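You operate a simulated robot arm through the tools that you are given. There is no shell and no other tool.

You are at the controls of a simulated robot arm. One attempt, no reset.

## Task
Put things in order on the top of the side table. At the end: the purple fuse stands where the white slide oil bottle stood; the grey filter housing b stands where the grey cartridge stood; the grey cartridge is on the flat green plate; the white slide oil bottle stands where the yellow tag (marked "HOLD") stood; the yellow tag from the top of the side table is on the small grey box; whatever was shut is shut again. Leave all else as you found it, and nothing knocked over. Set down upright: grey cartridge.
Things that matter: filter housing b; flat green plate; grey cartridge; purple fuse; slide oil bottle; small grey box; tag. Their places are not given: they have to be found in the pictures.

Only the result counts: the job must be done as asked and must still hold three seconds after the hand-in. Knocking over, shifting, dropping, spilling or breaking anything else fails it.

## Robot
A 7-joint arm with a two-finger parallel gripper, fixed in place. Base frame: the origin is at the foot of the arm, x ahead of it, y to its left, z up; the work surface is at about z = 0. Readings come in cm, degrees, newtons and seconds.
With the tool pointing down near the work surface it reaches from about 24 to 62 cm from the base axis. Its first joint turns from -66.0 to 66.0 degrees. Payload 2.6 kg.
Tool frame: the origin (TCP) lies between the finger pads and is the grasp point; the fingertips stand 3 cm ahead of it; z points along the fingers, y is the line along which they close. Largest opening 9.4 cm; finger width 2.8, thickness 1; the body of the gripper, 5 by 9.6 cm, starts 5.5 cm behind the TCP.
Orientation is that of the tool frame in the base frame, as a unit quaternion [w, x, y, z]. With the fingers straight down and closing along the base's y, the tool's x points along the base's -x, its y along +y and its z along -z.

## Interface
- The arm moves only by the tool nudge_tool. Its argument "steps" is a list of rows, each an object of numbers (a shift or turn left out is 0, a gripper value left out holds the last): "tx", "ty", "tz": the shift along the tool's x, y, z in cm; "wx", "wy", "wz": the turn, a rotation vector about the tool's x, y, z in degrees; "gripper": the finger opening in cm, from 0 to 9.4. In form: [{"tx": .., "ty": .., "tz": .., "wx": .., "wy": .., "wz": .., "gripper": ..}, ...]. A call has 1 to 20 rows; each row shifts and turns the commanded pose from where the row before left it, along the tool's axes as they then stand. A row lasts 0.2 s, in which the tool goes at most 5 cm and 8.6 degrees; a call with a longer step from one row to the next is refused whole, and so is a gripper value outside its range. Where a pose cannot be reached the arm comes as near as it can. A force on the tool above 40 N (or 10 N above the force at the start of the call, whichever is more), or a blocked arm, ends the call early, and 0.2 s more pass. Each finger travels about 7.2 cm/s and halts on what it meets, pressing with about 29 N; the grip force reading is that of the motor and also rises with nothing between the fingers. The clock runs only during rows and for 0.2 s after the last one: add rows that do not move to give the fingers time. The reply holds the time, the measured pose of the TCP, the force on the tool along the base axes, the opening and the grip force, in the units named above and with some noise, with the torque about the TCP (base axes, N m) and any sound that the robot's microphone picked up.
- Cameras (640 x 400 px; columns grow to the right, rows downward): "scene" is fixed at [3.56, 42.88, 57.82]; the picture's right is [-0.78, -0.62, 0.00], its down [-0.27, 0.34, -0.90] and it looks along [0.56, -0.70, -0.44] (base axes); focal length 366 px, centre (320, 200). "wrist" rides on the gripper at [7.6, 1.4, -10.2] in the tool frame; the picture's right is [-0.18, 0.98, 0.00], its down [-0.75, -0.14, -0.64] and it looks along [-0.63, -0.12, 0.77] (tool axes); focal length 243 px, centre (320, 200).
- camera(camera): a new picture of that camera. The clock stands still meanwhile.
- point_at(camera, pixels): for up to 12 pixels [column, row] of the newest picture of that camera ("zoom" is the newest enlarged one), the place [x, y, z] in the base frame of the surface seen there, good to about 0.2 cm. The clock stands still meanwhile.
- inspect(camera, box): a new picture of the part [left, top, right, bottom] of that camera's present view, enlarged. The clock stands still meanwhile.
- job_done(): hands the job in; it is judged then, once.

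Leave the gripper open and the arm clear of the work at the hand-in unless told otherwise.

The tools are called after "Request:" as a command line: name --argument value ..., lists and objects as JSON in quotes. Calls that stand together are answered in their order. nudge_tool: Moves the arm, as the interface text tells. Its arguments: {"type":"object","properties":{"steps":{"type":"array"}},"required":["steps"]} The other tools are called the same way: camera (camera) takes a picture; point_at (camera, pixels) gives the place of the surface under pixels of a picture; inspect (camera, box) takes an enlarged picture of a part of a camera's view; job_done () hands the job in.

At the start:

```text
t: 0.0
tool_pos: [40.33, -13.95, 34.04]
tool_rot: [0.0, 0.0, 1.0, 0.0]
force: [-0.7, -0.6, 0.1]
moment: [-0.02, 0.01, -0.02]
opening: 9.4
finger_force: 0.2
```

scene: 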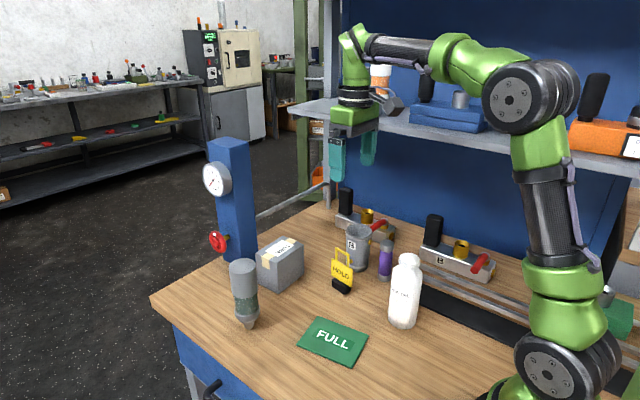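
wrist: 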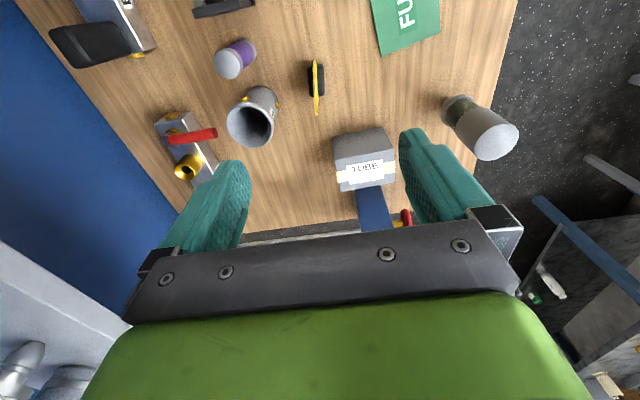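

I see the table with a green plate "FULL", a white bottle, a yellow tag "HOLD", a grey housing marked B, a purple fuse, a small grey box and a grey cartridge at the left edge. I'll take enlarged pictures first to see the details.

Request:
inspect --camera "scene" --box '[200, 180, 360, 280]'

Request:
inspect --camera "scene" --box '[320, 180, 520, 305]'

Request:
inspect --camera "scene" --box '[200, 250, 440, 400]'

Request:
camera --camera "wrist"

```text
4.00 times, centred on (280, 230) of scene
```

zoom: 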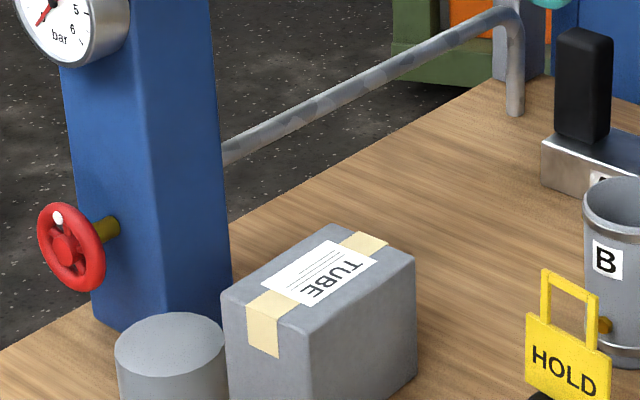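

```text
3.20 times, centred on (420, 242) of scene
```

zoom: 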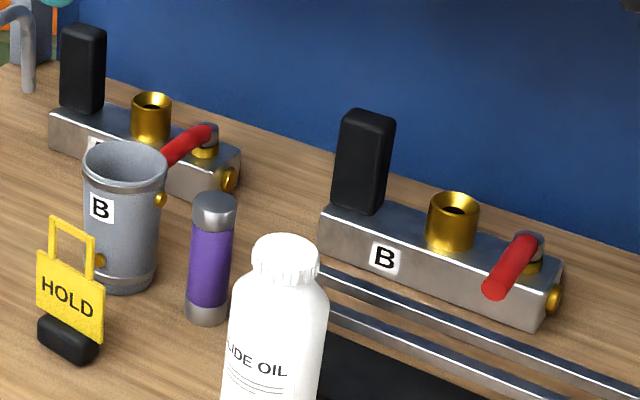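

```text
2.67 times, centred on (320, 325) of scene
```

zoom: 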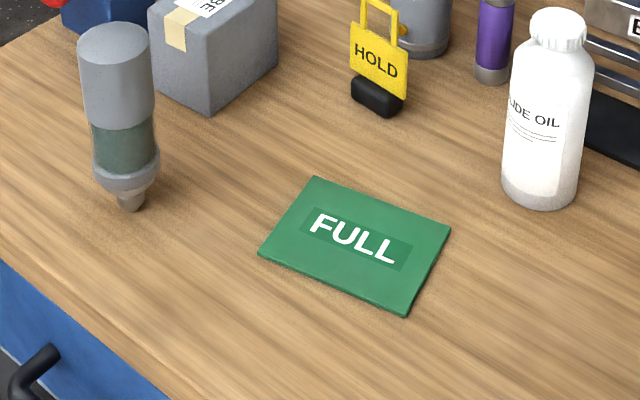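

```text
taken
```

wrist: 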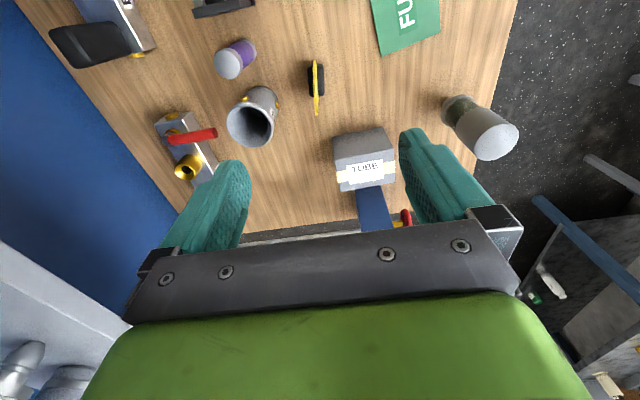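

Next I'll measure places in the scene picture: plate corners, bottle, tag base, fuse, housing, box and cartridge.

Request:
camera --camera "scene"

Request:
point_at --camera "scene" --pixels '[[317, 318], [367, 340], [351, 366], [298, 343], [332, 342], [245, 266], [245, 290], [245, 315], [248, 327], [408, 258], [405, 290], [402, 325]]'

Request:
point_at --camera "scene" --pixels '[[342, 253], [342, 271], [342, 284], [341, 291], [386, 244], [385, 262], [384, 279], [359, 226], [357, 232], [350, 245], [354, 268], [371, 243]]'

Request:
point_at --camera "scene" --pixels '[[280, 248], [257, 254], [277, 264], [303, 246], [283, 238], [279, 290], [304, 273], [235, 250], [230, 240], [217, 241], [225, 180], [213, 178]]'

```text
taken
```

scene: 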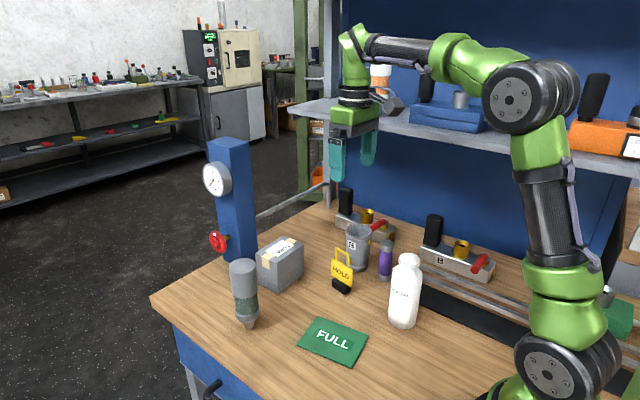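

```text
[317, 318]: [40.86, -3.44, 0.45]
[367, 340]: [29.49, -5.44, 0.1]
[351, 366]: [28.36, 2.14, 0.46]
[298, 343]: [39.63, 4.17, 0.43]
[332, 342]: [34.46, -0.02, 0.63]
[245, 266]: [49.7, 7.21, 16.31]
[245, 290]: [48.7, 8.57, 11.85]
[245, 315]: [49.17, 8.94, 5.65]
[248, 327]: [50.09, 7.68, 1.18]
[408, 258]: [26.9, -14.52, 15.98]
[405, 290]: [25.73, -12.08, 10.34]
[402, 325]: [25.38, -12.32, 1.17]
```

```text
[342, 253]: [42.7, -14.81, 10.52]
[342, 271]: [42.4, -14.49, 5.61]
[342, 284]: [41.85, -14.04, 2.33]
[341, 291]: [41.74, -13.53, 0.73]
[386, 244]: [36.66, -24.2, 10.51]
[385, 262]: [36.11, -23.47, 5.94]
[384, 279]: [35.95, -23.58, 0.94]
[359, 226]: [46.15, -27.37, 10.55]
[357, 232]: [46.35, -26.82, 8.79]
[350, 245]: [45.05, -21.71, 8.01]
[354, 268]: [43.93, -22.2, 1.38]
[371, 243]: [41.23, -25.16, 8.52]
```

```text
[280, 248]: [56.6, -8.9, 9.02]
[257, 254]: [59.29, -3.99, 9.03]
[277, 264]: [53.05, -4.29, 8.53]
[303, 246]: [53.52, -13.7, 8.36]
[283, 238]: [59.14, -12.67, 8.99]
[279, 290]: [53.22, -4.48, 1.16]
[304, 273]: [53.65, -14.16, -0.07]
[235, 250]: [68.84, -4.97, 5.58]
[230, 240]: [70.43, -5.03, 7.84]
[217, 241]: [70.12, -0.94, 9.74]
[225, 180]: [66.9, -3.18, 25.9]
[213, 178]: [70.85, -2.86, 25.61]
```

The plate centre is near (34.5, -0.3), the bottle near (25.5, -13.5), the tag near (42, -14) and the fuse near (36, -24). The housing is near (45, -25), the box top is at z≈9 near (56.3, -8.8), and the cartridge is near (49.5, 7.5) standing on its nozzle. I'll zoom in on the wrist picture for more detail.

Request:
inspect --camera "wrist" --box '[180, 20, 340, 120]'

Request:
inspect --camera "wrist" --box '[420, 70, 548, 150]'

Request:
inspect --camera "scene" --box '[220, 250, 284, 340]'

Request:
inspect --camera "scene" --box '[400, 60, 640, 210]'

```text
4.00 times, centred on (260, 70) of wrist
```

zoom: 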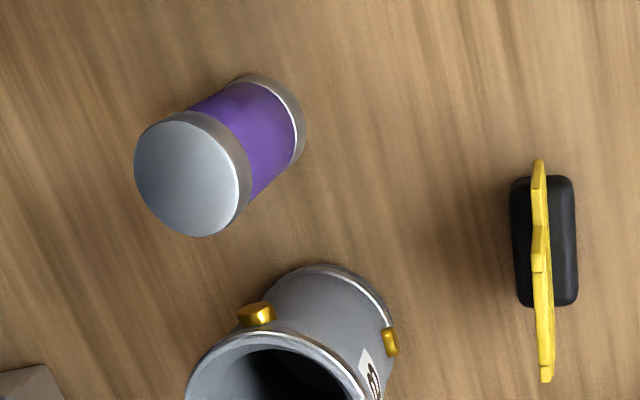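

```text
5.00 times, centred on (484, 110) of wrist
```

zoom: 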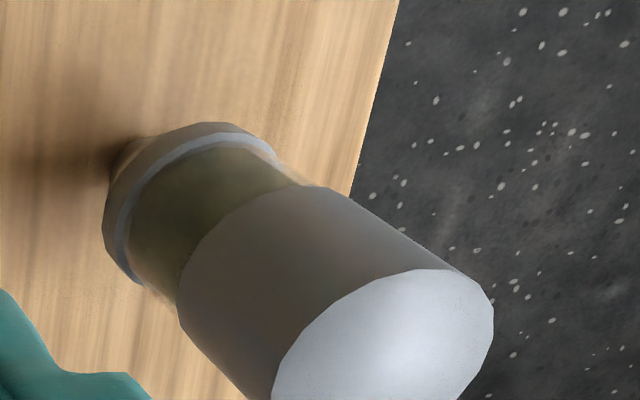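

```text
4.44 times, centred on (252, 295) of scene
```

zoom: 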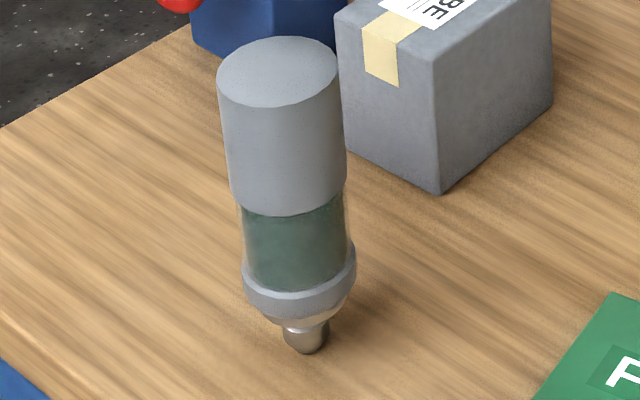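

```text
2.67 times, centred on (520, 135) of scene
```

zoom: 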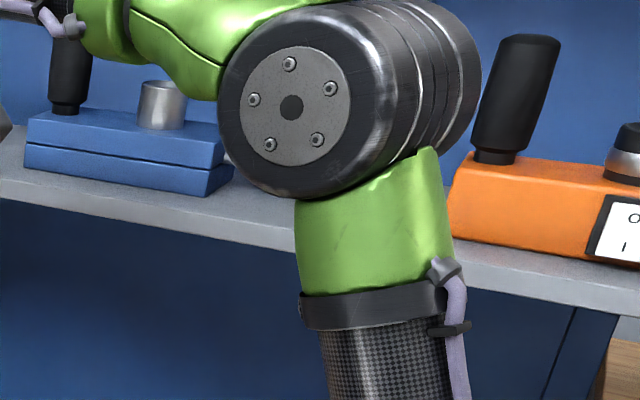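

The cartridge is balanced on its nozzle, about 2 cm wide, so it needs a gentle, level set-down. The tag's thin plate runs along base x, so the default closing direction (y) suits it. I'll move the hand back and lower for a closer wrist view of the tag, fuse, housing and bottle.

Request:
nudge_tool --steps '[{"tx": 2.6, "ty": -1, "tz": 2}, {"tx": 2.6, "ty": -1, "tz": 2}, {"tx": 2.6, "ty": -1, "tz": 2}, {"tx": 2.5, "ty": -1, "tz": 2}, {}]'

Request:
camera --camera "wrist"

```text
t: 1.2
tool_pos: [30.13, -17.97, 25.98]
tool_rot: [-0.001, 0.0, 1.0, 0.0]
force: [-0.1, -0.4, 0.3]
moment: [0.0, 0.0, -0.01]
opening: 9.37
finger_force: 0.1
```

```text
taken
```

wrist: 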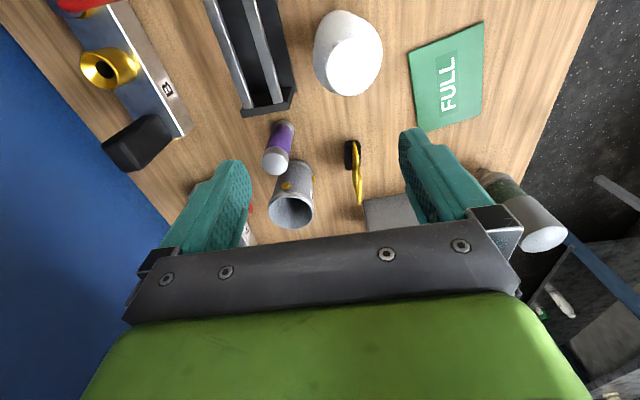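

The wrist view now shows the bottle at (347, 52), the fuse at (278, 147), the housing at (292, 195) and the tag at (355, 170). I'll zoom in and measure each.

Request:
inspect --camera "wrist" --box '[240, 110, 400, 210]'

Request:
point_at --camera "zoom" --pixels '[[415, 135], [475, 160], [425, 235], [480, 235], [470, 300], [110, 220], [170, 220], [140, 190], [140, 240], [165, 60], [215, 70], [200, 390]]'

Request:
inspect --camera "wrist" --box '[200, 0, 410, 131]'

Request:
point_at --camera "zoom" --pixels '[[470, 200], [440, 150], [530, 150], [470, 240], [350, 120], [545, 120], [390, 60], [440, 40], [150, 350], [290, 300], [40, 40], [190, 40]]'

```text
4.00 times, centred on (320, 160) of wrist
```

zoom: 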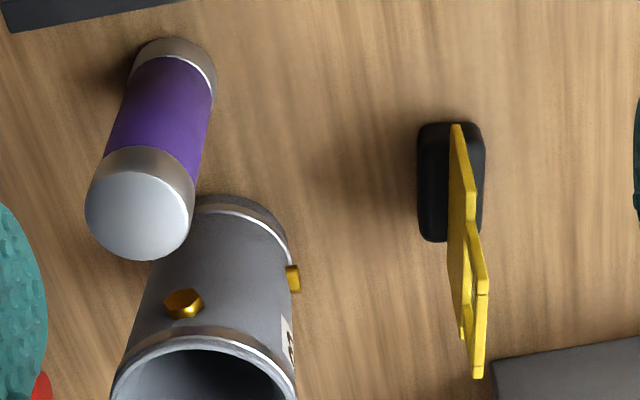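

```text
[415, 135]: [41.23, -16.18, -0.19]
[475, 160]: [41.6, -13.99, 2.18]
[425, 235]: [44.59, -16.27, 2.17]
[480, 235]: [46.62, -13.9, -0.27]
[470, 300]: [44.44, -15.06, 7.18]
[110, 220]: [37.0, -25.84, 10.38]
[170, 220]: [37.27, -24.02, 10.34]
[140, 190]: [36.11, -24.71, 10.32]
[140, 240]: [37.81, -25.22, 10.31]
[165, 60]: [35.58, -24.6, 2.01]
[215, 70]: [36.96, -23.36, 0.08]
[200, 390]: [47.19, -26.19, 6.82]
```

```text
3.05 times, centred on (305, 66) of wrist
```

zoom: 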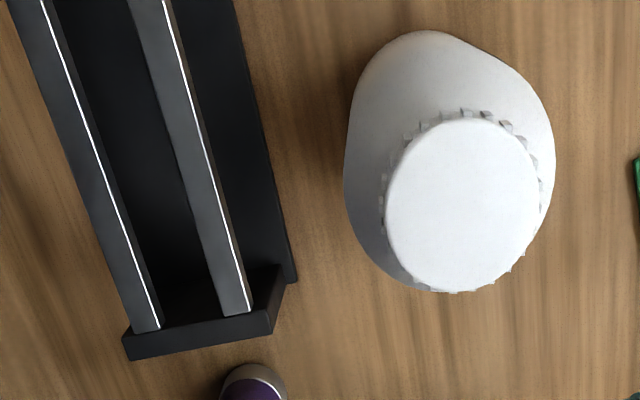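

```text
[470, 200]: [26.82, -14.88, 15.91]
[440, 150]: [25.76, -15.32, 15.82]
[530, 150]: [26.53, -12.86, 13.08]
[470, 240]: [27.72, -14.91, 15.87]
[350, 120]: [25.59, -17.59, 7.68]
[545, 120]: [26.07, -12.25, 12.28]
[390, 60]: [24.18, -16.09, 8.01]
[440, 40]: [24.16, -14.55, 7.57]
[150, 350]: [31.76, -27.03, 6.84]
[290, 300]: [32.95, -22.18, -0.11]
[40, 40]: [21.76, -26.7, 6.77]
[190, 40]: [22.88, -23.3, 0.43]
```

Working centres so far are bottle (26.9, -15.0) with its top at 15.9, and fuse (36.9, -24.95) with its top at 10.35. Next I need finer detail on the tag's edges, the housing rim and the bottle profile from the scene view.

Request:
inspect --camera "scene" --box '[320, 220, 400, 300]'

Request:
point_at --camera "scene" --pixels '[[333, 266], [351, 272], [333, 274], [350, 282], [332, 283], [350, 292], [334, 288], [347, 286], [337, 250], [348, 254], [341, 278], [345, 276]]'

Request:
inspect --camera "scene" --box '[360, 240, 456, 340]'

```text
5.00 times, centred on (360, 260) of scene
```

zoom: 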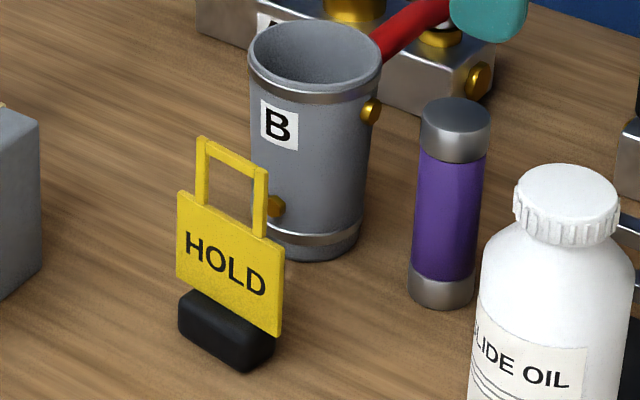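

```text
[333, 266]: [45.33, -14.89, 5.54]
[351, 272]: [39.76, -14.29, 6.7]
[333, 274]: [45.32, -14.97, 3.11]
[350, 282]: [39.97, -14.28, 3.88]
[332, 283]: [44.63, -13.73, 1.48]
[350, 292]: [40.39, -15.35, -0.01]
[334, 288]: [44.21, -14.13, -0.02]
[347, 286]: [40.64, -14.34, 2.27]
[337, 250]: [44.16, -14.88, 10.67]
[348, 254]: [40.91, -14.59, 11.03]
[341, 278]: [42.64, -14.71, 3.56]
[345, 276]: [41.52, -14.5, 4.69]
```

```text
4.00 times, centred on (408, 290) of scene
```

zoom: 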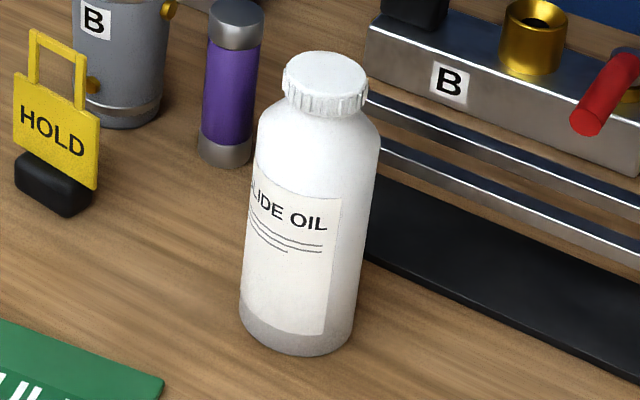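

The tag's plate lies along about (0.993, -0.117) with its centre at (42.55, -14.85), so the gripper needs roughly a 6.7° turn. Now I'll measure the housing's rim, its brass knobs, and the manifold and lever behind it.

Request:
point_at --camera "scene" --pixels '[[374, 242], [375, 258], [345, 261], [352, 238], [363, 240], [363, 255], [360, 266], [372, 235], [347, 229], [381, 224], [392, 236], [372, 228]]'

Request:
camera --camera "wrist"

Request:
point_at --camera "wrist" --pixels '[[286, 186], [313, 179], [290, 200], [270, 210], [290, 228], [312, 210], [300, 165], [295, 180], [250, 208], [245, 236]]'

Request:
inspect --camera "wrist" --box '[220, 140, 348, 240]'

```text
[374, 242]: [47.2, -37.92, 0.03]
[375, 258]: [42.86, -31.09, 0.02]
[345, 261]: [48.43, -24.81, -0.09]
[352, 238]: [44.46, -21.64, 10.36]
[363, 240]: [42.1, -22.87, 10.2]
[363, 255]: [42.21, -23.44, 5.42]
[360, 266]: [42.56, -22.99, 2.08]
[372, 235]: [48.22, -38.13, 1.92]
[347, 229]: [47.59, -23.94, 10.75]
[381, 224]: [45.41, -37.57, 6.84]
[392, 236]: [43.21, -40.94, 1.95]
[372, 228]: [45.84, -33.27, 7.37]
```

```text
taken
```

wrist: 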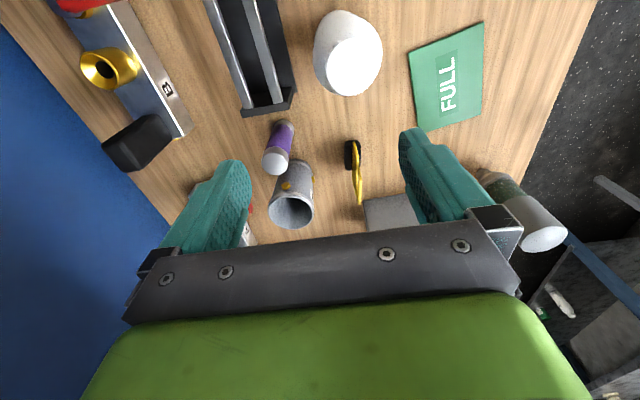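

```text
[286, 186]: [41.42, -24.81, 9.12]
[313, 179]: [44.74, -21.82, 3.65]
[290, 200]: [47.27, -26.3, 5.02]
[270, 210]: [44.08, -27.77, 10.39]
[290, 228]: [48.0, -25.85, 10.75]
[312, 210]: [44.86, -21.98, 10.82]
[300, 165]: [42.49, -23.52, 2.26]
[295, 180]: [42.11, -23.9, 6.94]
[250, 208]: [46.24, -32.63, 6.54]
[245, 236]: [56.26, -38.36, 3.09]
```

```text
4.00 times, centred on (284, 190) of wrist
```

zoom: 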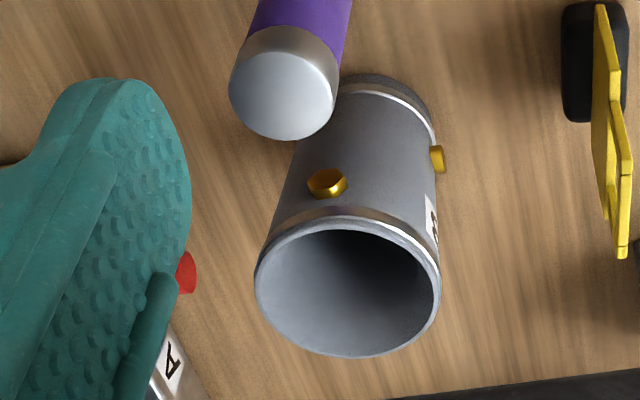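

The housing centre is about (44.7, -24.95) with its rim at z≈10.7. Its brass knobs face -x (high) and +y (low), so a 45° diagonal grip will avoid them.

The order will be:
1. Tag
2. Cartridge
3. Housing
4. Bottle
5. Fuse

I'll go above the tag at z=20, turn +6.7° about tool z and narrow the fingers to 5 cm.

Request:
nudge_tool --steps '[{"tx": -3.1, "ty": 0.8, "tz": 1.5}, {"tx": -3.1, "ty": 0.8, "tz": 1.5}, {"tx": -3.1, "ty": 0.8, "tz": 1.5}, {"tx": -3.1, "ty": 0.75, "tz": 1.5}, {"wz": 6.7, "gripper": 5}, {}, {}]'

Request:
camera --camera "wrist"

Request:
camera --camera "scene"

```text
t: 2.8
tool_pos: [42.41, -14.75, 19.9]
tool_rot: [0.0, 0.059, 0.998, 0.0]
force: [0.7, 1.0, 0.2]
moment: [0.01, 0.02, -0.01]
opening: 5.01
finger_force: 0.1
```

```text
taken
```

wrist: 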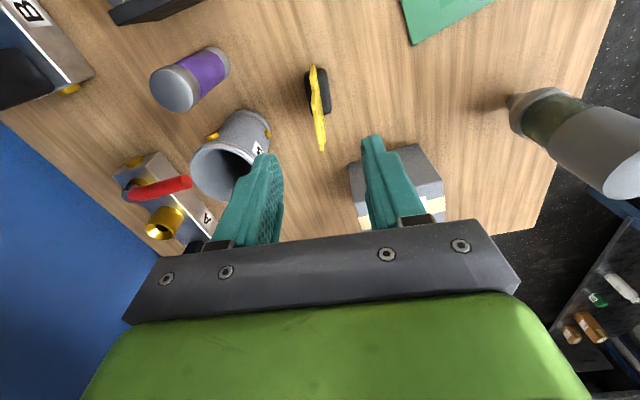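

```text
taken
```

scene: 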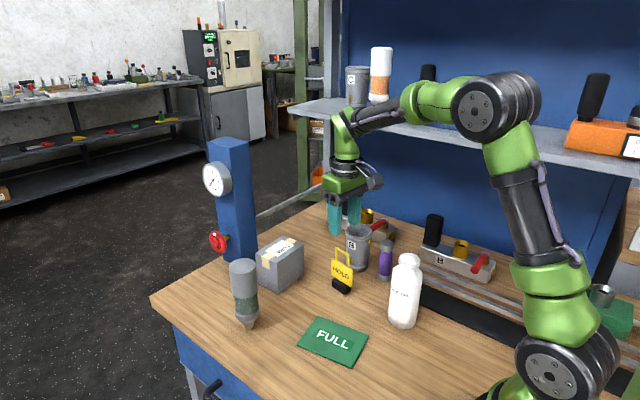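

The hand is above the tag with the opening at 5. I'll zoom in on the tag to check its centre and heading.

Request:
inspect --camera "wrist" --box '[270, 50, 366, 160]'

Request:
point_at --camera "wrist" --pixels '[[312, 68], [316, 90], [320, 115], [323, 148], [313, 80], [318, 110], [308, 75], [328, 78], [310, 108], [330, 110], [325, 95]]'

```text
3.64 times, centred on (318, 105) of wrist
```

zoom: 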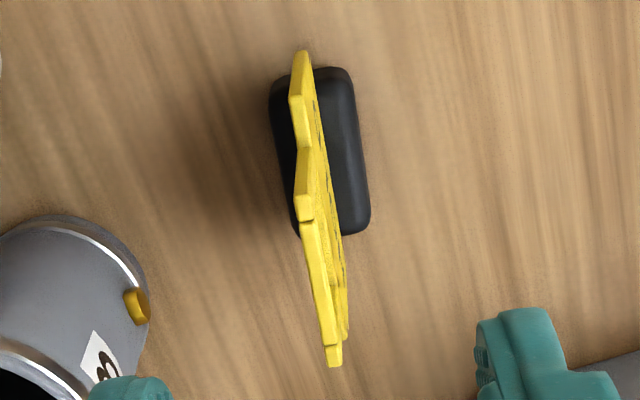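

```text
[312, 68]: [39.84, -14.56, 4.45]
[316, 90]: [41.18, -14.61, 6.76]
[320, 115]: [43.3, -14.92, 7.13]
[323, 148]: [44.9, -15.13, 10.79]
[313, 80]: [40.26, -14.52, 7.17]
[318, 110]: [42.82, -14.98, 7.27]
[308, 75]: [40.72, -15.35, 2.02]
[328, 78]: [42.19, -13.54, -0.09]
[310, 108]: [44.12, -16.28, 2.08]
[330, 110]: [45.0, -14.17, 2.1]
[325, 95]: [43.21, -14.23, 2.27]
```

The plate's centre is (42.55, -14.85), within 0.2 cm of the TCP, and the heading fits. Now I'll go down to z≈7 and close.

Request:
nudge_tool --steps '[{"tz": 4}, {"tz": 4}, {"tz": 3}, {"tz": 1.9}, {}]'

Request:
camera --camera "wrist"

```text
t: 4.0
tool_pos: [42.45, -14.59, 6.92]
tool_rot: [0.0, 0.06, 0.998, 0.0]
force: [-0.2, -0.2, -0.2]
moment: [-0.02, 0.04, 0.0]
opening: 4.98
finger_force: 0.0
```

```text
taken
```

wrist: 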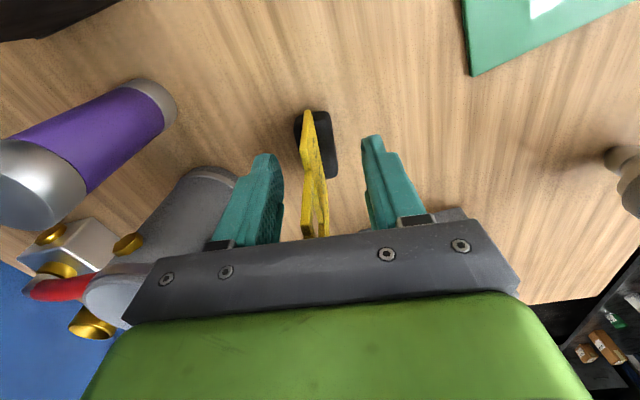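

The tag sits between the fingers, and the plate is about 0.2 cm toward -y from the TCP. I'll shift that much and close in steps.

Request:
nudge_tool --steps '[{"ty": -0.2, "gripper": 3}, {"gripper": 1.5}, {"gripper": 0}, {}, {}, {}]'

Request:
camera --camera "wrist"

```text
t: 5.4
tool_pos: [42.35, -14.8, 6.92]
tool_rot: [0.0, 0.059, 0.998, 0.0]
force: [1.0, -0.7, 0.0]
moment: [0.0, -0.01, -0.01]
opening: 0.77
finger_force: 29.0
```

```text
taken
```

wrist: 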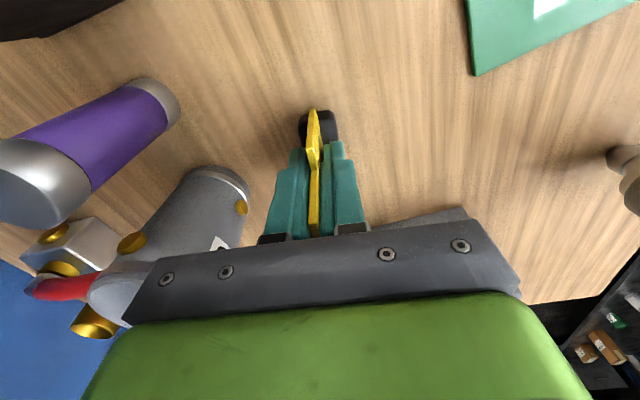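

The plate is gripped (opening 0.77, 29 N). I'll lift straight up about 13 cm.

Request:
nudge_tool --steps '[{"tz": -1}, {"tz": -2}, {"tz": -3}, {"tz": -4}, {"tz": -3}, {}]'

Request:
camera --camera "scene"

Request:
camera --camera "wrist"

```text
t: 6.8
tool_pos: [42.7, -14.86, 20.04]
tool_rot: [0.0, 0.059, 0.998, -0.001]
force: [-0.6, 0.3, -0.5]
moment: [0.0, 0.03, 0.0]
opening: 0.8
finger_force: 28.4
```

```text
taken
```

scene: 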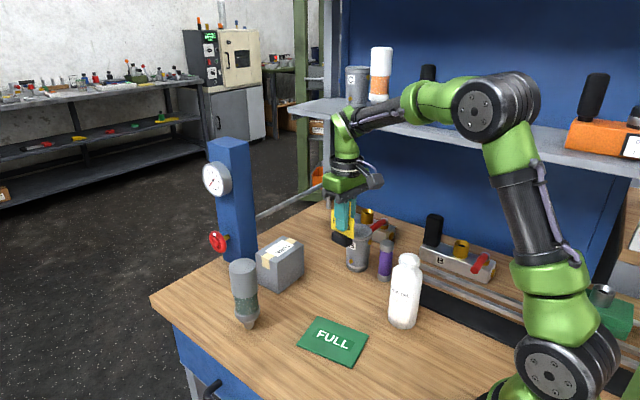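

```text
taken
```

wrist: 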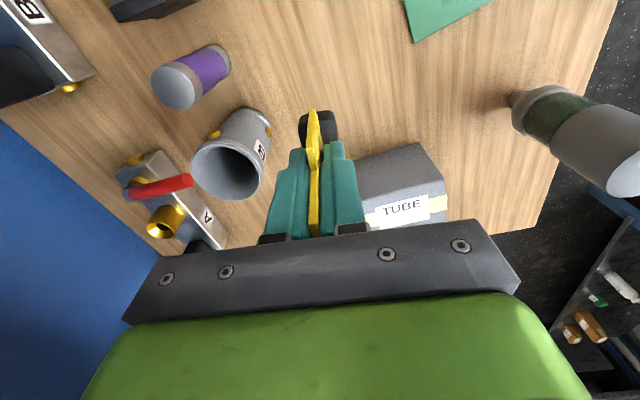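

The tag is lifted and hangs straight. I'll measure the box's top corners from this wrist view.

Request:
inspect --camera "wrist" --box '[340, 130, 460, 240]'

Request:
point_at --camera "wrist" --pixels '[[428, 172], [442, 200], [400, 182], [372, 188], [400, 208], [415, 215], [380, 215], [435, 203], [370, 218], [440, 220]]'

Request:
inspect --camera "scene" --box '[245, 225, 325, 300]'

Request:
point_at --camera "scene" --pixels '[[258, 256], [277, 263], [302, 245], [284, 238], [270, 256], [290, 250], [280, 250], [275, 246]]'

```text
3.64 times, centred on (400, 185) of wrist
```

zoom: 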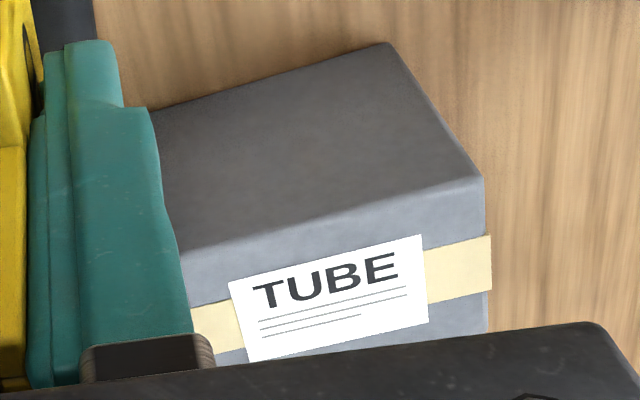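

```text
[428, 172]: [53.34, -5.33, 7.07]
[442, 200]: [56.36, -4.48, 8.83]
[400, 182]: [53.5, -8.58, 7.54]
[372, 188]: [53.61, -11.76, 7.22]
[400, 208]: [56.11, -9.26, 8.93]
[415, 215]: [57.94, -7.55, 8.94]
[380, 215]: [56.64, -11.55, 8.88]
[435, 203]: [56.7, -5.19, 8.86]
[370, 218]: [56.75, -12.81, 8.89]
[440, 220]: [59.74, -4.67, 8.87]
```

```text
5.33 times, centred on (285, 262) of scene
```

zoom: 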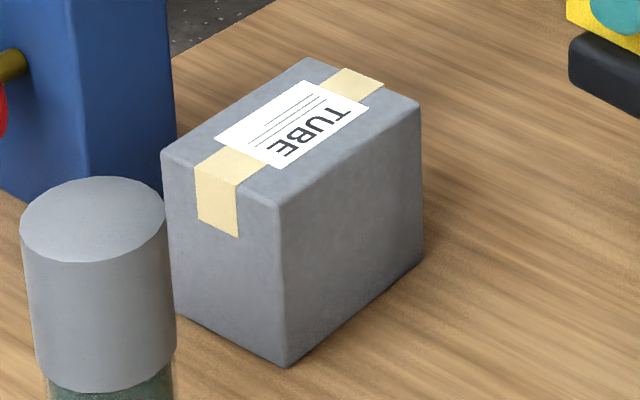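

```text
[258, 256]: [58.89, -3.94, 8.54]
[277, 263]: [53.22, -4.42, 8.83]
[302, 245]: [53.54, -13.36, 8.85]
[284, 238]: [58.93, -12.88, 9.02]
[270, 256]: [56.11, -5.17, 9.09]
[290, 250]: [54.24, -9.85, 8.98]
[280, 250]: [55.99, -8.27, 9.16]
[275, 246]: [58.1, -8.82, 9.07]
```

The box top is at z≈8.95 with its centre at (56.4, -8.8). I'll carry the tag there at its present height; its bottom is at z≈13, which leaves about 4 cm.

Request:
nudge_tool --steps '[{"tx": -1.28, "ty": 0.762}, {"tx": -2.56, "ty": 1.524}, {"tx": -2.56, "ty": 1.524}, {"tx": -2.56, "ty": 1.524}, {"tx": -2.56, "ty": 1.524}, {"tx": -1.27, "ty": 0.762}, {}, {}]'

Request:
camera --camera "wrist"

Request:
camera --camera "scene"

```text
t: 8.6
tool_pos: [56.06, -8.87, 19.92]
tool_rot: [0.0, 0.059, 0.998, -0.001]
force: [0.6, 0.5, -1.3]
moment: [0.02, -0.03, 0.02]
opening: 0.79
finger_force: 28.8
```

```text
taken
```

wrist: 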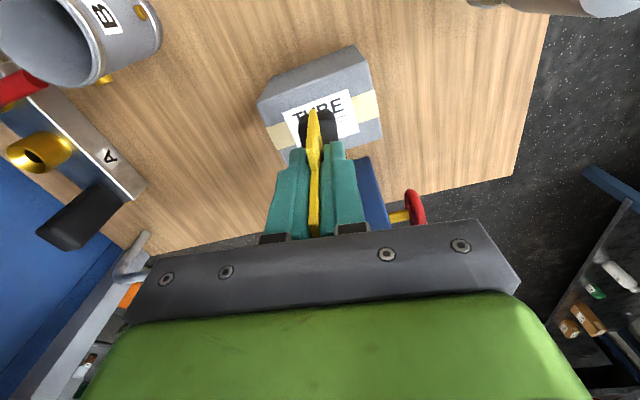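

```text
taken
```

scene: 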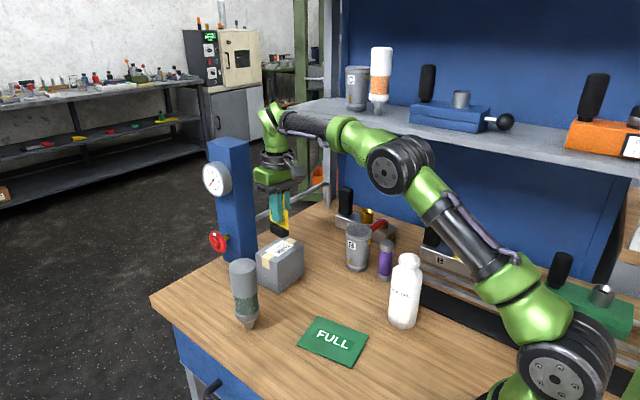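

The tag is above the middle of the box. I'll lower it most of the way.

Request:
nudge_tool --steps '[{"tx": -0.2, "tz": 1.5}, {"tz": 1.2}, {"tz": 0.7}, {}, {}]'

Request:
inspect --camera "scene" --box '[245, 180, 325, 300]'

Request:
camera --camera "wrist"

```text
t: 9.8
tool_pos: [56.32, -8.89, 16.56]
tool_rot: [0.0, 0.058, 0.998, 0.0]
force: [-0.5, 0.0, 0.0]
moment: [0.0, -0.01, -0.01]
opening: 0.8
finger_force: 29.3
```

```text
3.33 times, centred on (285, 240) of scene
```

zoom: 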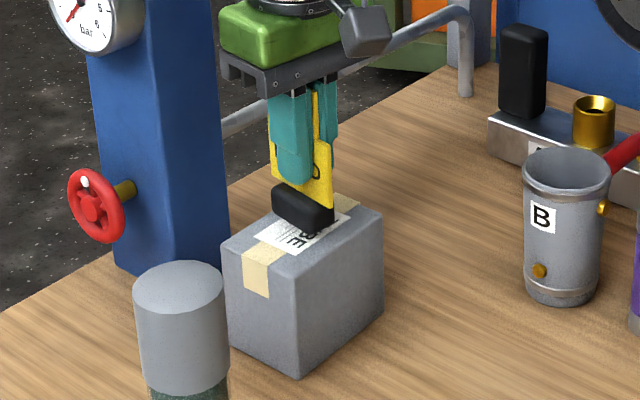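

```text
taken
```

wrist: 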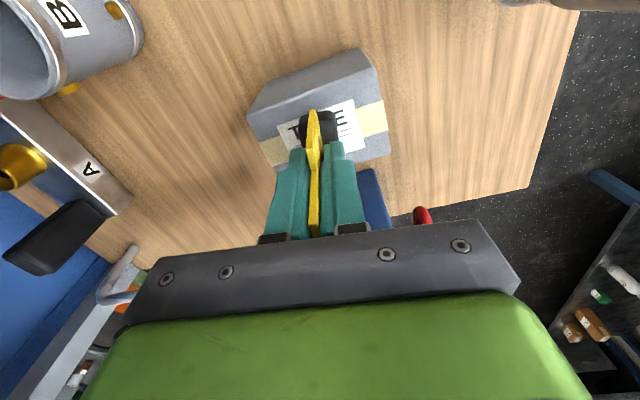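

The tag's base is about 0.5 cm above the box, centred. I'll lower slowly and watch the force.

Request:
nudge_tool --steps '[{"tz": 0.2}, {"tz": 0.15}, {"tz": 0.1}, {}]'

```text
t: 10.8
tool_pos: [56.14, -8.96, 16.2]
tool_rot: [-0.001, 0.058, 0.998, 0.0]
force: [0.1, -0.2, -0.9]
moment: [0.0, -0.01, 0.03]
opening: 0.8
finger_force: 29.2
```

There's no contact yet at z 16.2. I'll continue in small steps.

Request:
nudge_tool --steps '[{"tz": 0.1}, {"tz": 0.1}, {}]'

Request:
inspect --camera "scene" --box '[260, 210, 310, 260]'

```text
t: 11.6
tool_pos: [56.24, -8.89, 15.96]
tool_rot: [0.0, 0.058, 0.998, 0.0]
force: [0.4, -0.5, -0.9]
moment: [0.0, 0.01, 0.0]
opening: 0.77
finger_force: 29.0
```

```text
8.00 times, centred on (285, 235) of scene
```

zoom: 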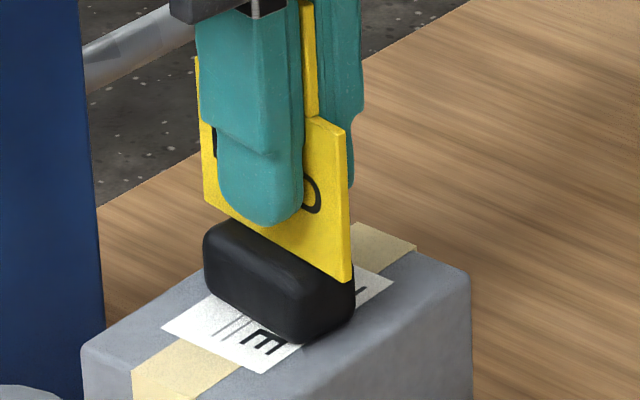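

Request:
nudge_tool --steps '[{"tz": 0.08}, {"tz": 0.08}, {}]'

```text
t: 12.4
tool_pos: [56.21, -8.93, 15.87]
tool_rot: [0.002, 0.059, 0.998, 0.001]
force: [-0.2, 0.3, 10.6]
moment: [0.03, 0.14, 0.02]
opening: 0.8
finger_force: 29.3
```

Contact shows at 10.6 N upward, so the tag stands on the box. I'll open the fingers gradually, without moving.

Request:
nudge_tool --steps '[{"tz": -0.05, "gripper": 1.2}, {"gripper": 1.8}, {"gripper": 2.6}, {"gripper": 3.4}, {"gripper": 4.5}, {}]'

Request:
camera --camera "wrist"

Request:
inspect --camera "scene" --box '[245, 180, 325, 300]'

```text
t: 13.8
tool_pos: [56.15, -8.92, 15.88]
tool_rot: [-0.001, 0.059, 0.998, 0.0]
force: [0.0, 0.6, 0.8]
moment: [0.03, -0.02, 0.0]
opening: 4.51
finger_force: 0.1
```

```text
taken
```

wrist: 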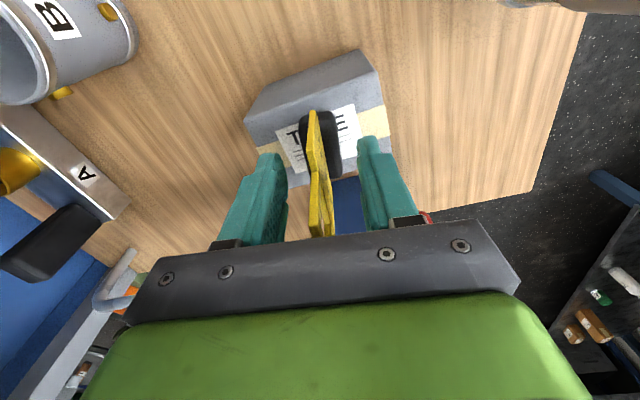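

```text
3.33 times, centred on (285, 240) of scene
```

zoom: 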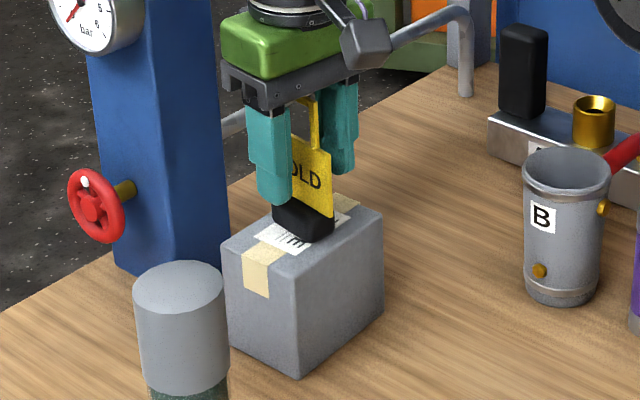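

The tag stands freely on the box. I'll go straight up 10 cm.

Request:
nudge_tool --steps '[{"tz": -1.5}, {"tz": -3}, {"tz": -3}, {"tz": -3}, {}]'

Request:
camera --camera "scene"

Request:
camera --camera "wrist"

```text
t: 15.0
tool_pos: [55.94, -8.99, 26.36]
tool_rot: [0.0, 0.058, 0.998, 0.0]
force: [0.0, 0.6, -0.8]
moment: [-0.03, 0.0, -0.01]
opening: 4.52
finger_force: 0.2
```

```text
taken
```

scene: 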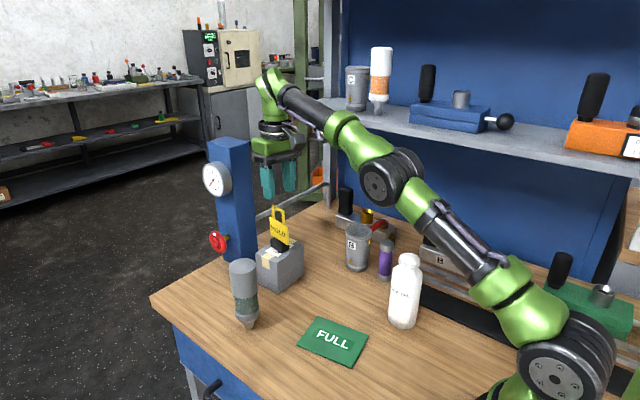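

```text
taken
```

wrist: 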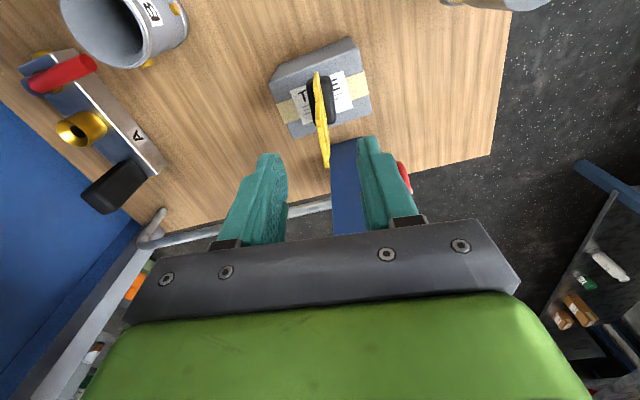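

The tag stands well on the box. I'll turn the hand back to default heading, open it and move to a viewing place in front of the cartridge at z≈26, where the fingertips clear everything.

Request:
nudge_tool --steps '[{"wz": -6.7, "gripper": 9.4}, {"tx": 2.8, "ty": 2.8}, {"tx": 2.8, "ty": 2.8}, {"tx": 2.8, "ty": 2.8}, {"tx": 2.8, "ty": 2.8}, {"tx": 2.8, "ty": 2.8}, {}]'

Request:
camera --camera "wrist"

Request:
camera --camera "scene"

```text
t: 16.6
tool_pos: [42.35, 5.04, 26.33]
tool_rot: [-0.001, 0.001, 1.0, 0.0]
force: [-0.4, -0.2, -0.5]
moment: [0.03, 0.02, 0.0]
opening: 9.38
finger_force: 0.1
```

```text
taken
```

wrist: 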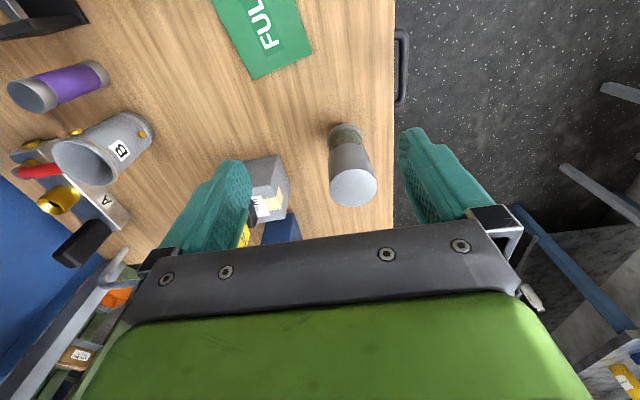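

```text
taken
```

scene: 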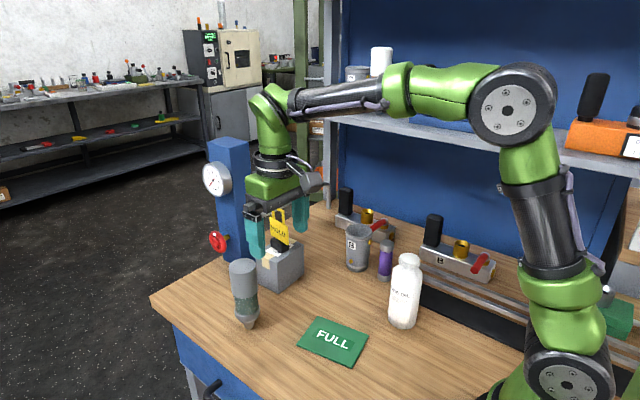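

Now I'll measure the cartridge closely: its top face, cap edges and nozzle.

Request:
inspect --camera "wrist" --box '[300, 110, 412, 220]'

Request:
point_at --camera "wrist" --pixels '[[335, 187], [372, 187], [353, 173], [353, 202], [353, 187], [343, 187], [363, 187], [348, 150], [340, 130], [352, 165], [345, 135], [336, 160]]'

Request:
inspect --camera "scene" --box '[216, 252, 280, 340]'

Request:
point_at --camera "scene" --pixels '[[243, 266], [234, 266], [252, 266], [243, 261], [243, 271], [235, 285], [245, 285], [255, 285], [246, 305], [247, 316], [250, 325], [249, 328]]'

```text
3.64 times, centred on (356, 165) of wrist
```

zoom: 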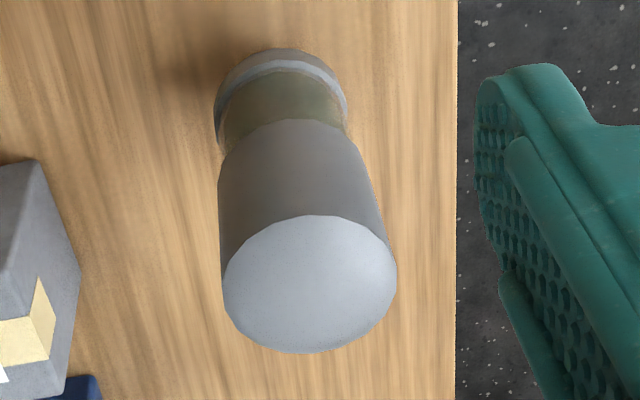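

```text
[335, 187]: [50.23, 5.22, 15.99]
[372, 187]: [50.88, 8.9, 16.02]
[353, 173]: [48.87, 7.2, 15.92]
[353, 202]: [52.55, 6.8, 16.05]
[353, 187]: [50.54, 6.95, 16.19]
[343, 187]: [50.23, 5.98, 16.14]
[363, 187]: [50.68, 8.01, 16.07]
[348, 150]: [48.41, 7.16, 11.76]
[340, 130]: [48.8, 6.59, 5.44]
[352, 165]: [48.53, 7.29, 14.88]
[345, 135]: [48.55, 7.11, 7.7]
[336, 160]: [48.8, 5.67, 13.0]
```

```text
4.55 times, centred on (248, 296) of scene
```

zoom: 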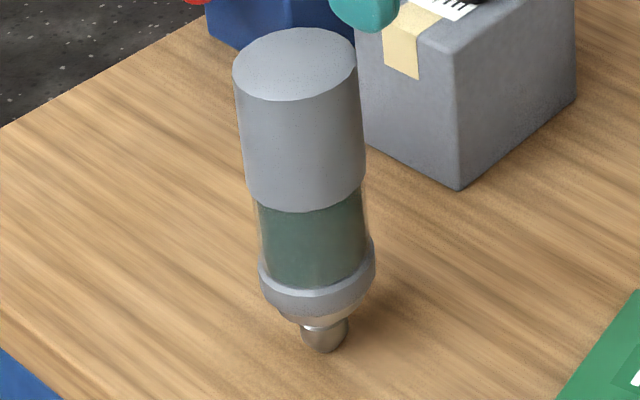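

```text
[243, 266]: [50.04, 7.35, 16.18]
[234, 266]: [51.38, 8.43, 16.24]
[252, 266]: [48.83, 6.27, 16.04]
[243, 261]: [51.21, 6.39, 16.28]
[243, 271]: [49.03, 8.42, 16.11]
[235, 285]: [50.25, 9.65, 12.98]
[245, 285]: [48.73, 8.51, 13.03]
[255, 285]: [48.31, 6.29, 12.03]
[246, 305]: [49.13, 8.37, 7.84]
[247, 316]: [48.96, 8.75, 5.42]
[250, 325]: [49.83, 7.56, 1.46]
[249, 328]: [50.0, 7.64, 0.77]
```

The cartridge centre is (50.65, 7.05), its cap radius is about 2.5 and its top is at z=16.1, with the cap spanning z≈10–16. I'll move above it at the present height.

Request:
nudge_tool --steps '[{"tx": -2.8, "ty": 0.7}, {"tx": -2.8, "ty": 0.7}, {"tx": -2.7, "ty": 0.6}, {}, {}]'

Request:
nudge_tool --steps '[{"tz": 2}, {"tz": 2}, {}, {}]'

Request:
camera --camera "wrist"

Request:
camera --camera "scene"

```text
t: 17.8
tool_pos: [50.74, 7.08, 26.3]
tool_rot: [0.0, 0.001, 1.0, 0.0]
force: [-0.5, -0.4, 1.4]
moment: [0.0, -0.02, 0.02]
opening: 9.4
finger_force: 0.0
```

```text
t: 18.8
tool_pos: [50.66, 7.13, 22.42]
tool_rot: [0.001, 0.001, 1.0, 0.0]
force: [-0.1, -0.2, 0.0]
moment: [0.02, -0.02, 0.03]
opening: 9.4
finger_force: 0.1
```

```text
taken
```

wrist: 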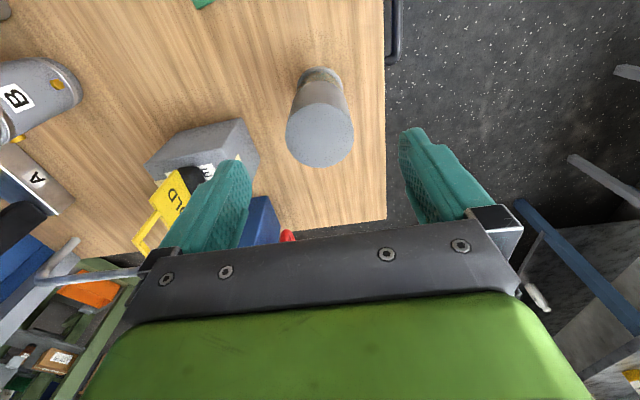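

```text
taken
```

scene: 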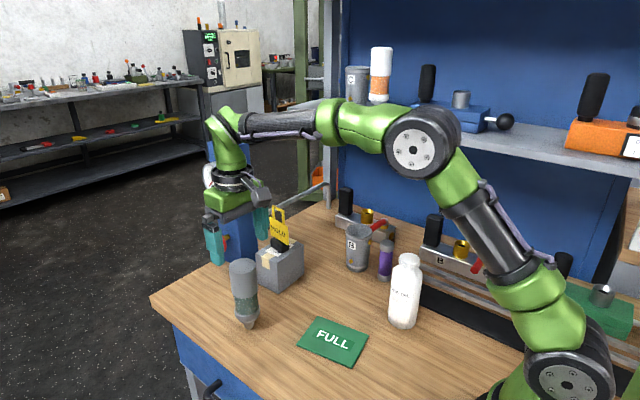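

The cap is centred between the fingers (ray check gives (50.45, 7.11)). I'll descend to z≈12.8.

Request:
nudge_tool --steps '[{"tz": 2.5}, {"tz": 2.5}, {"tz": 2.5}, {"tz": 1.5}, {"tz": 0.6}, {}, {}]'

Request:
camera --camera "wrist"

Request:
inspect --camera "scene" --box '[180, 200, 308, 340]'

```text
t: 20.4
tool_pos: [50.63, 7.09, 12.91]
tool_rot: [0.0, 0.001, 1.0, 0.001]
force: [0.8, -0.4, -0.1]
moment: [0.01, -0.01, 0.02]
opening: 9.41
finger_force: 0.0
```

```text
taken
```

wrist: 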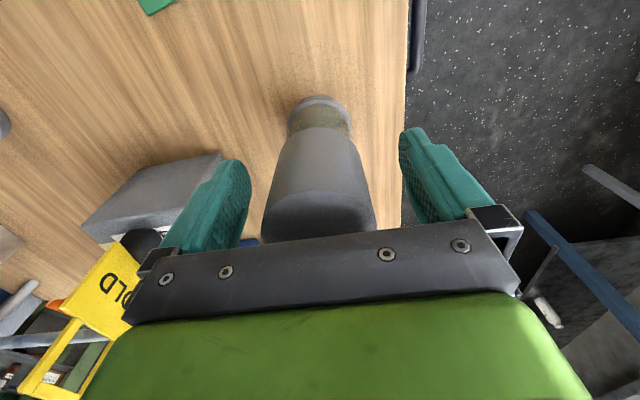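

```text
2.86 times, centred on (244, 270) of scene
```

zoom: 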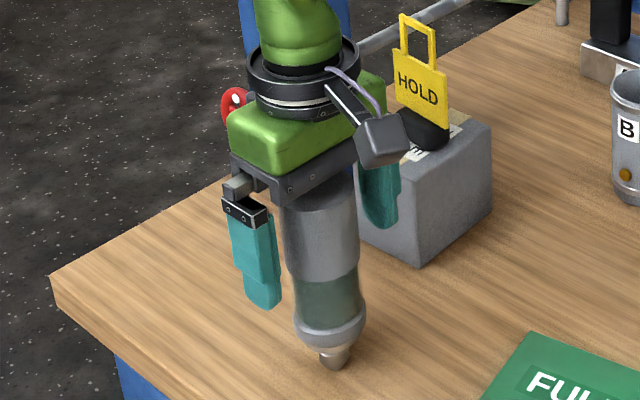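

The cartridge is centred between the open fingers. I'll close slowly so it isn't knocked.

Request:
nudge_tool --steps '[{"gripper": 8}, {"gripper": 7}, {"gripper": 6.2}, {"gripper": 5.8}, {"gripper": 5.5}, {"gripper": 5.3}, {}]'

Request:
camera --camera "wrist"

Request:
inspect --camera "scene" --box '[204, 230, 284, 340]'

```text
t: 22.0
tool_pos: [50.65, 7.11, 12.71]
tool_rot: [0.0, 0.0, 1.0, 0.001]
force: [0.3, 0.2, 0.0]
moment: [-0.1, -0.01, -0.02]
opening: 5.43
finger_force: 18.9
```

```text
taken
```

wrist: 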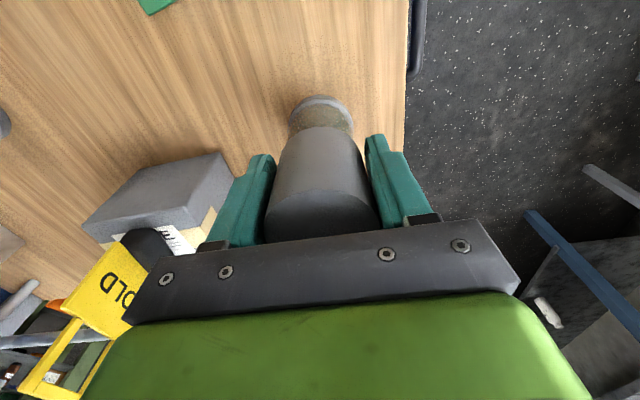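

```text
3.64 times, centred on (244, 285) of scene
```

zoom: 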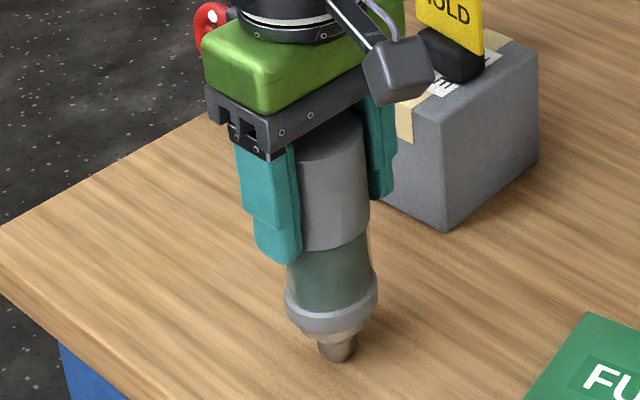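

Contact came at opening 5.43. I'll close to full grip, then lift gently.

Request:
nudge_tool --steps '[{"gripper": 5.0}, {"gripper": 4.5}, {"gripper": 4}, {}, {}]'

Request:
nudge_tool --steps '[{"tz": -0.5}, {"tz": -1}, {"tz": -1}, {"tz": -1}, {"tz": -0.5}, {}]'

Request:
camera --camera "wrist"

Request:
inspect --camera "scene" --box '[184, 200, 296, 340]'

```text
t: 23.2
tool_pos: [50.56, 7.06, 12.97]
tool_rot: [0.0, 0.001, 1.0, -0.001]
force: [0.1, -1.2, 0.6]
moment: [-0.13, -0.02, -0.03]
opening: 5.37
finger_force: 29.0
```

```text
t: 24.6
tool_pos: [50.57, 7.22, 16.98]
tool_rot: [0.0, 0.0, 1.0, 0.001]
force: [-0.4, 0.4, -3.4]
moment: [0.02, -0.03, 0.01]
opening: 5.37
finger_force: 28.5
```

```text
taken
```

wrist: 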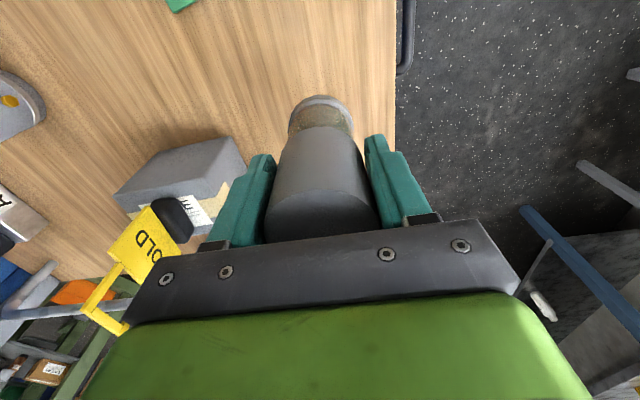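

```text
2.86 times, centred on (240, 270) of scene
```

zoom: 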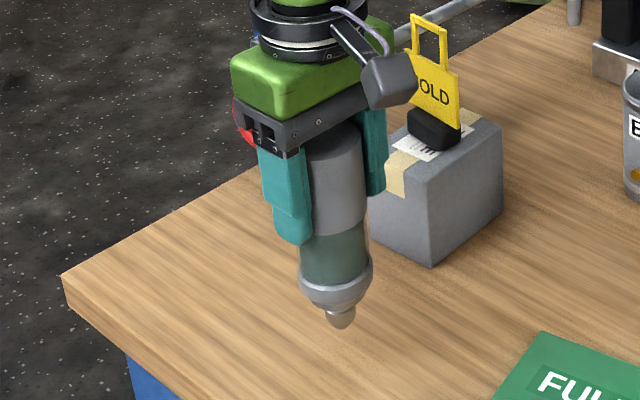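

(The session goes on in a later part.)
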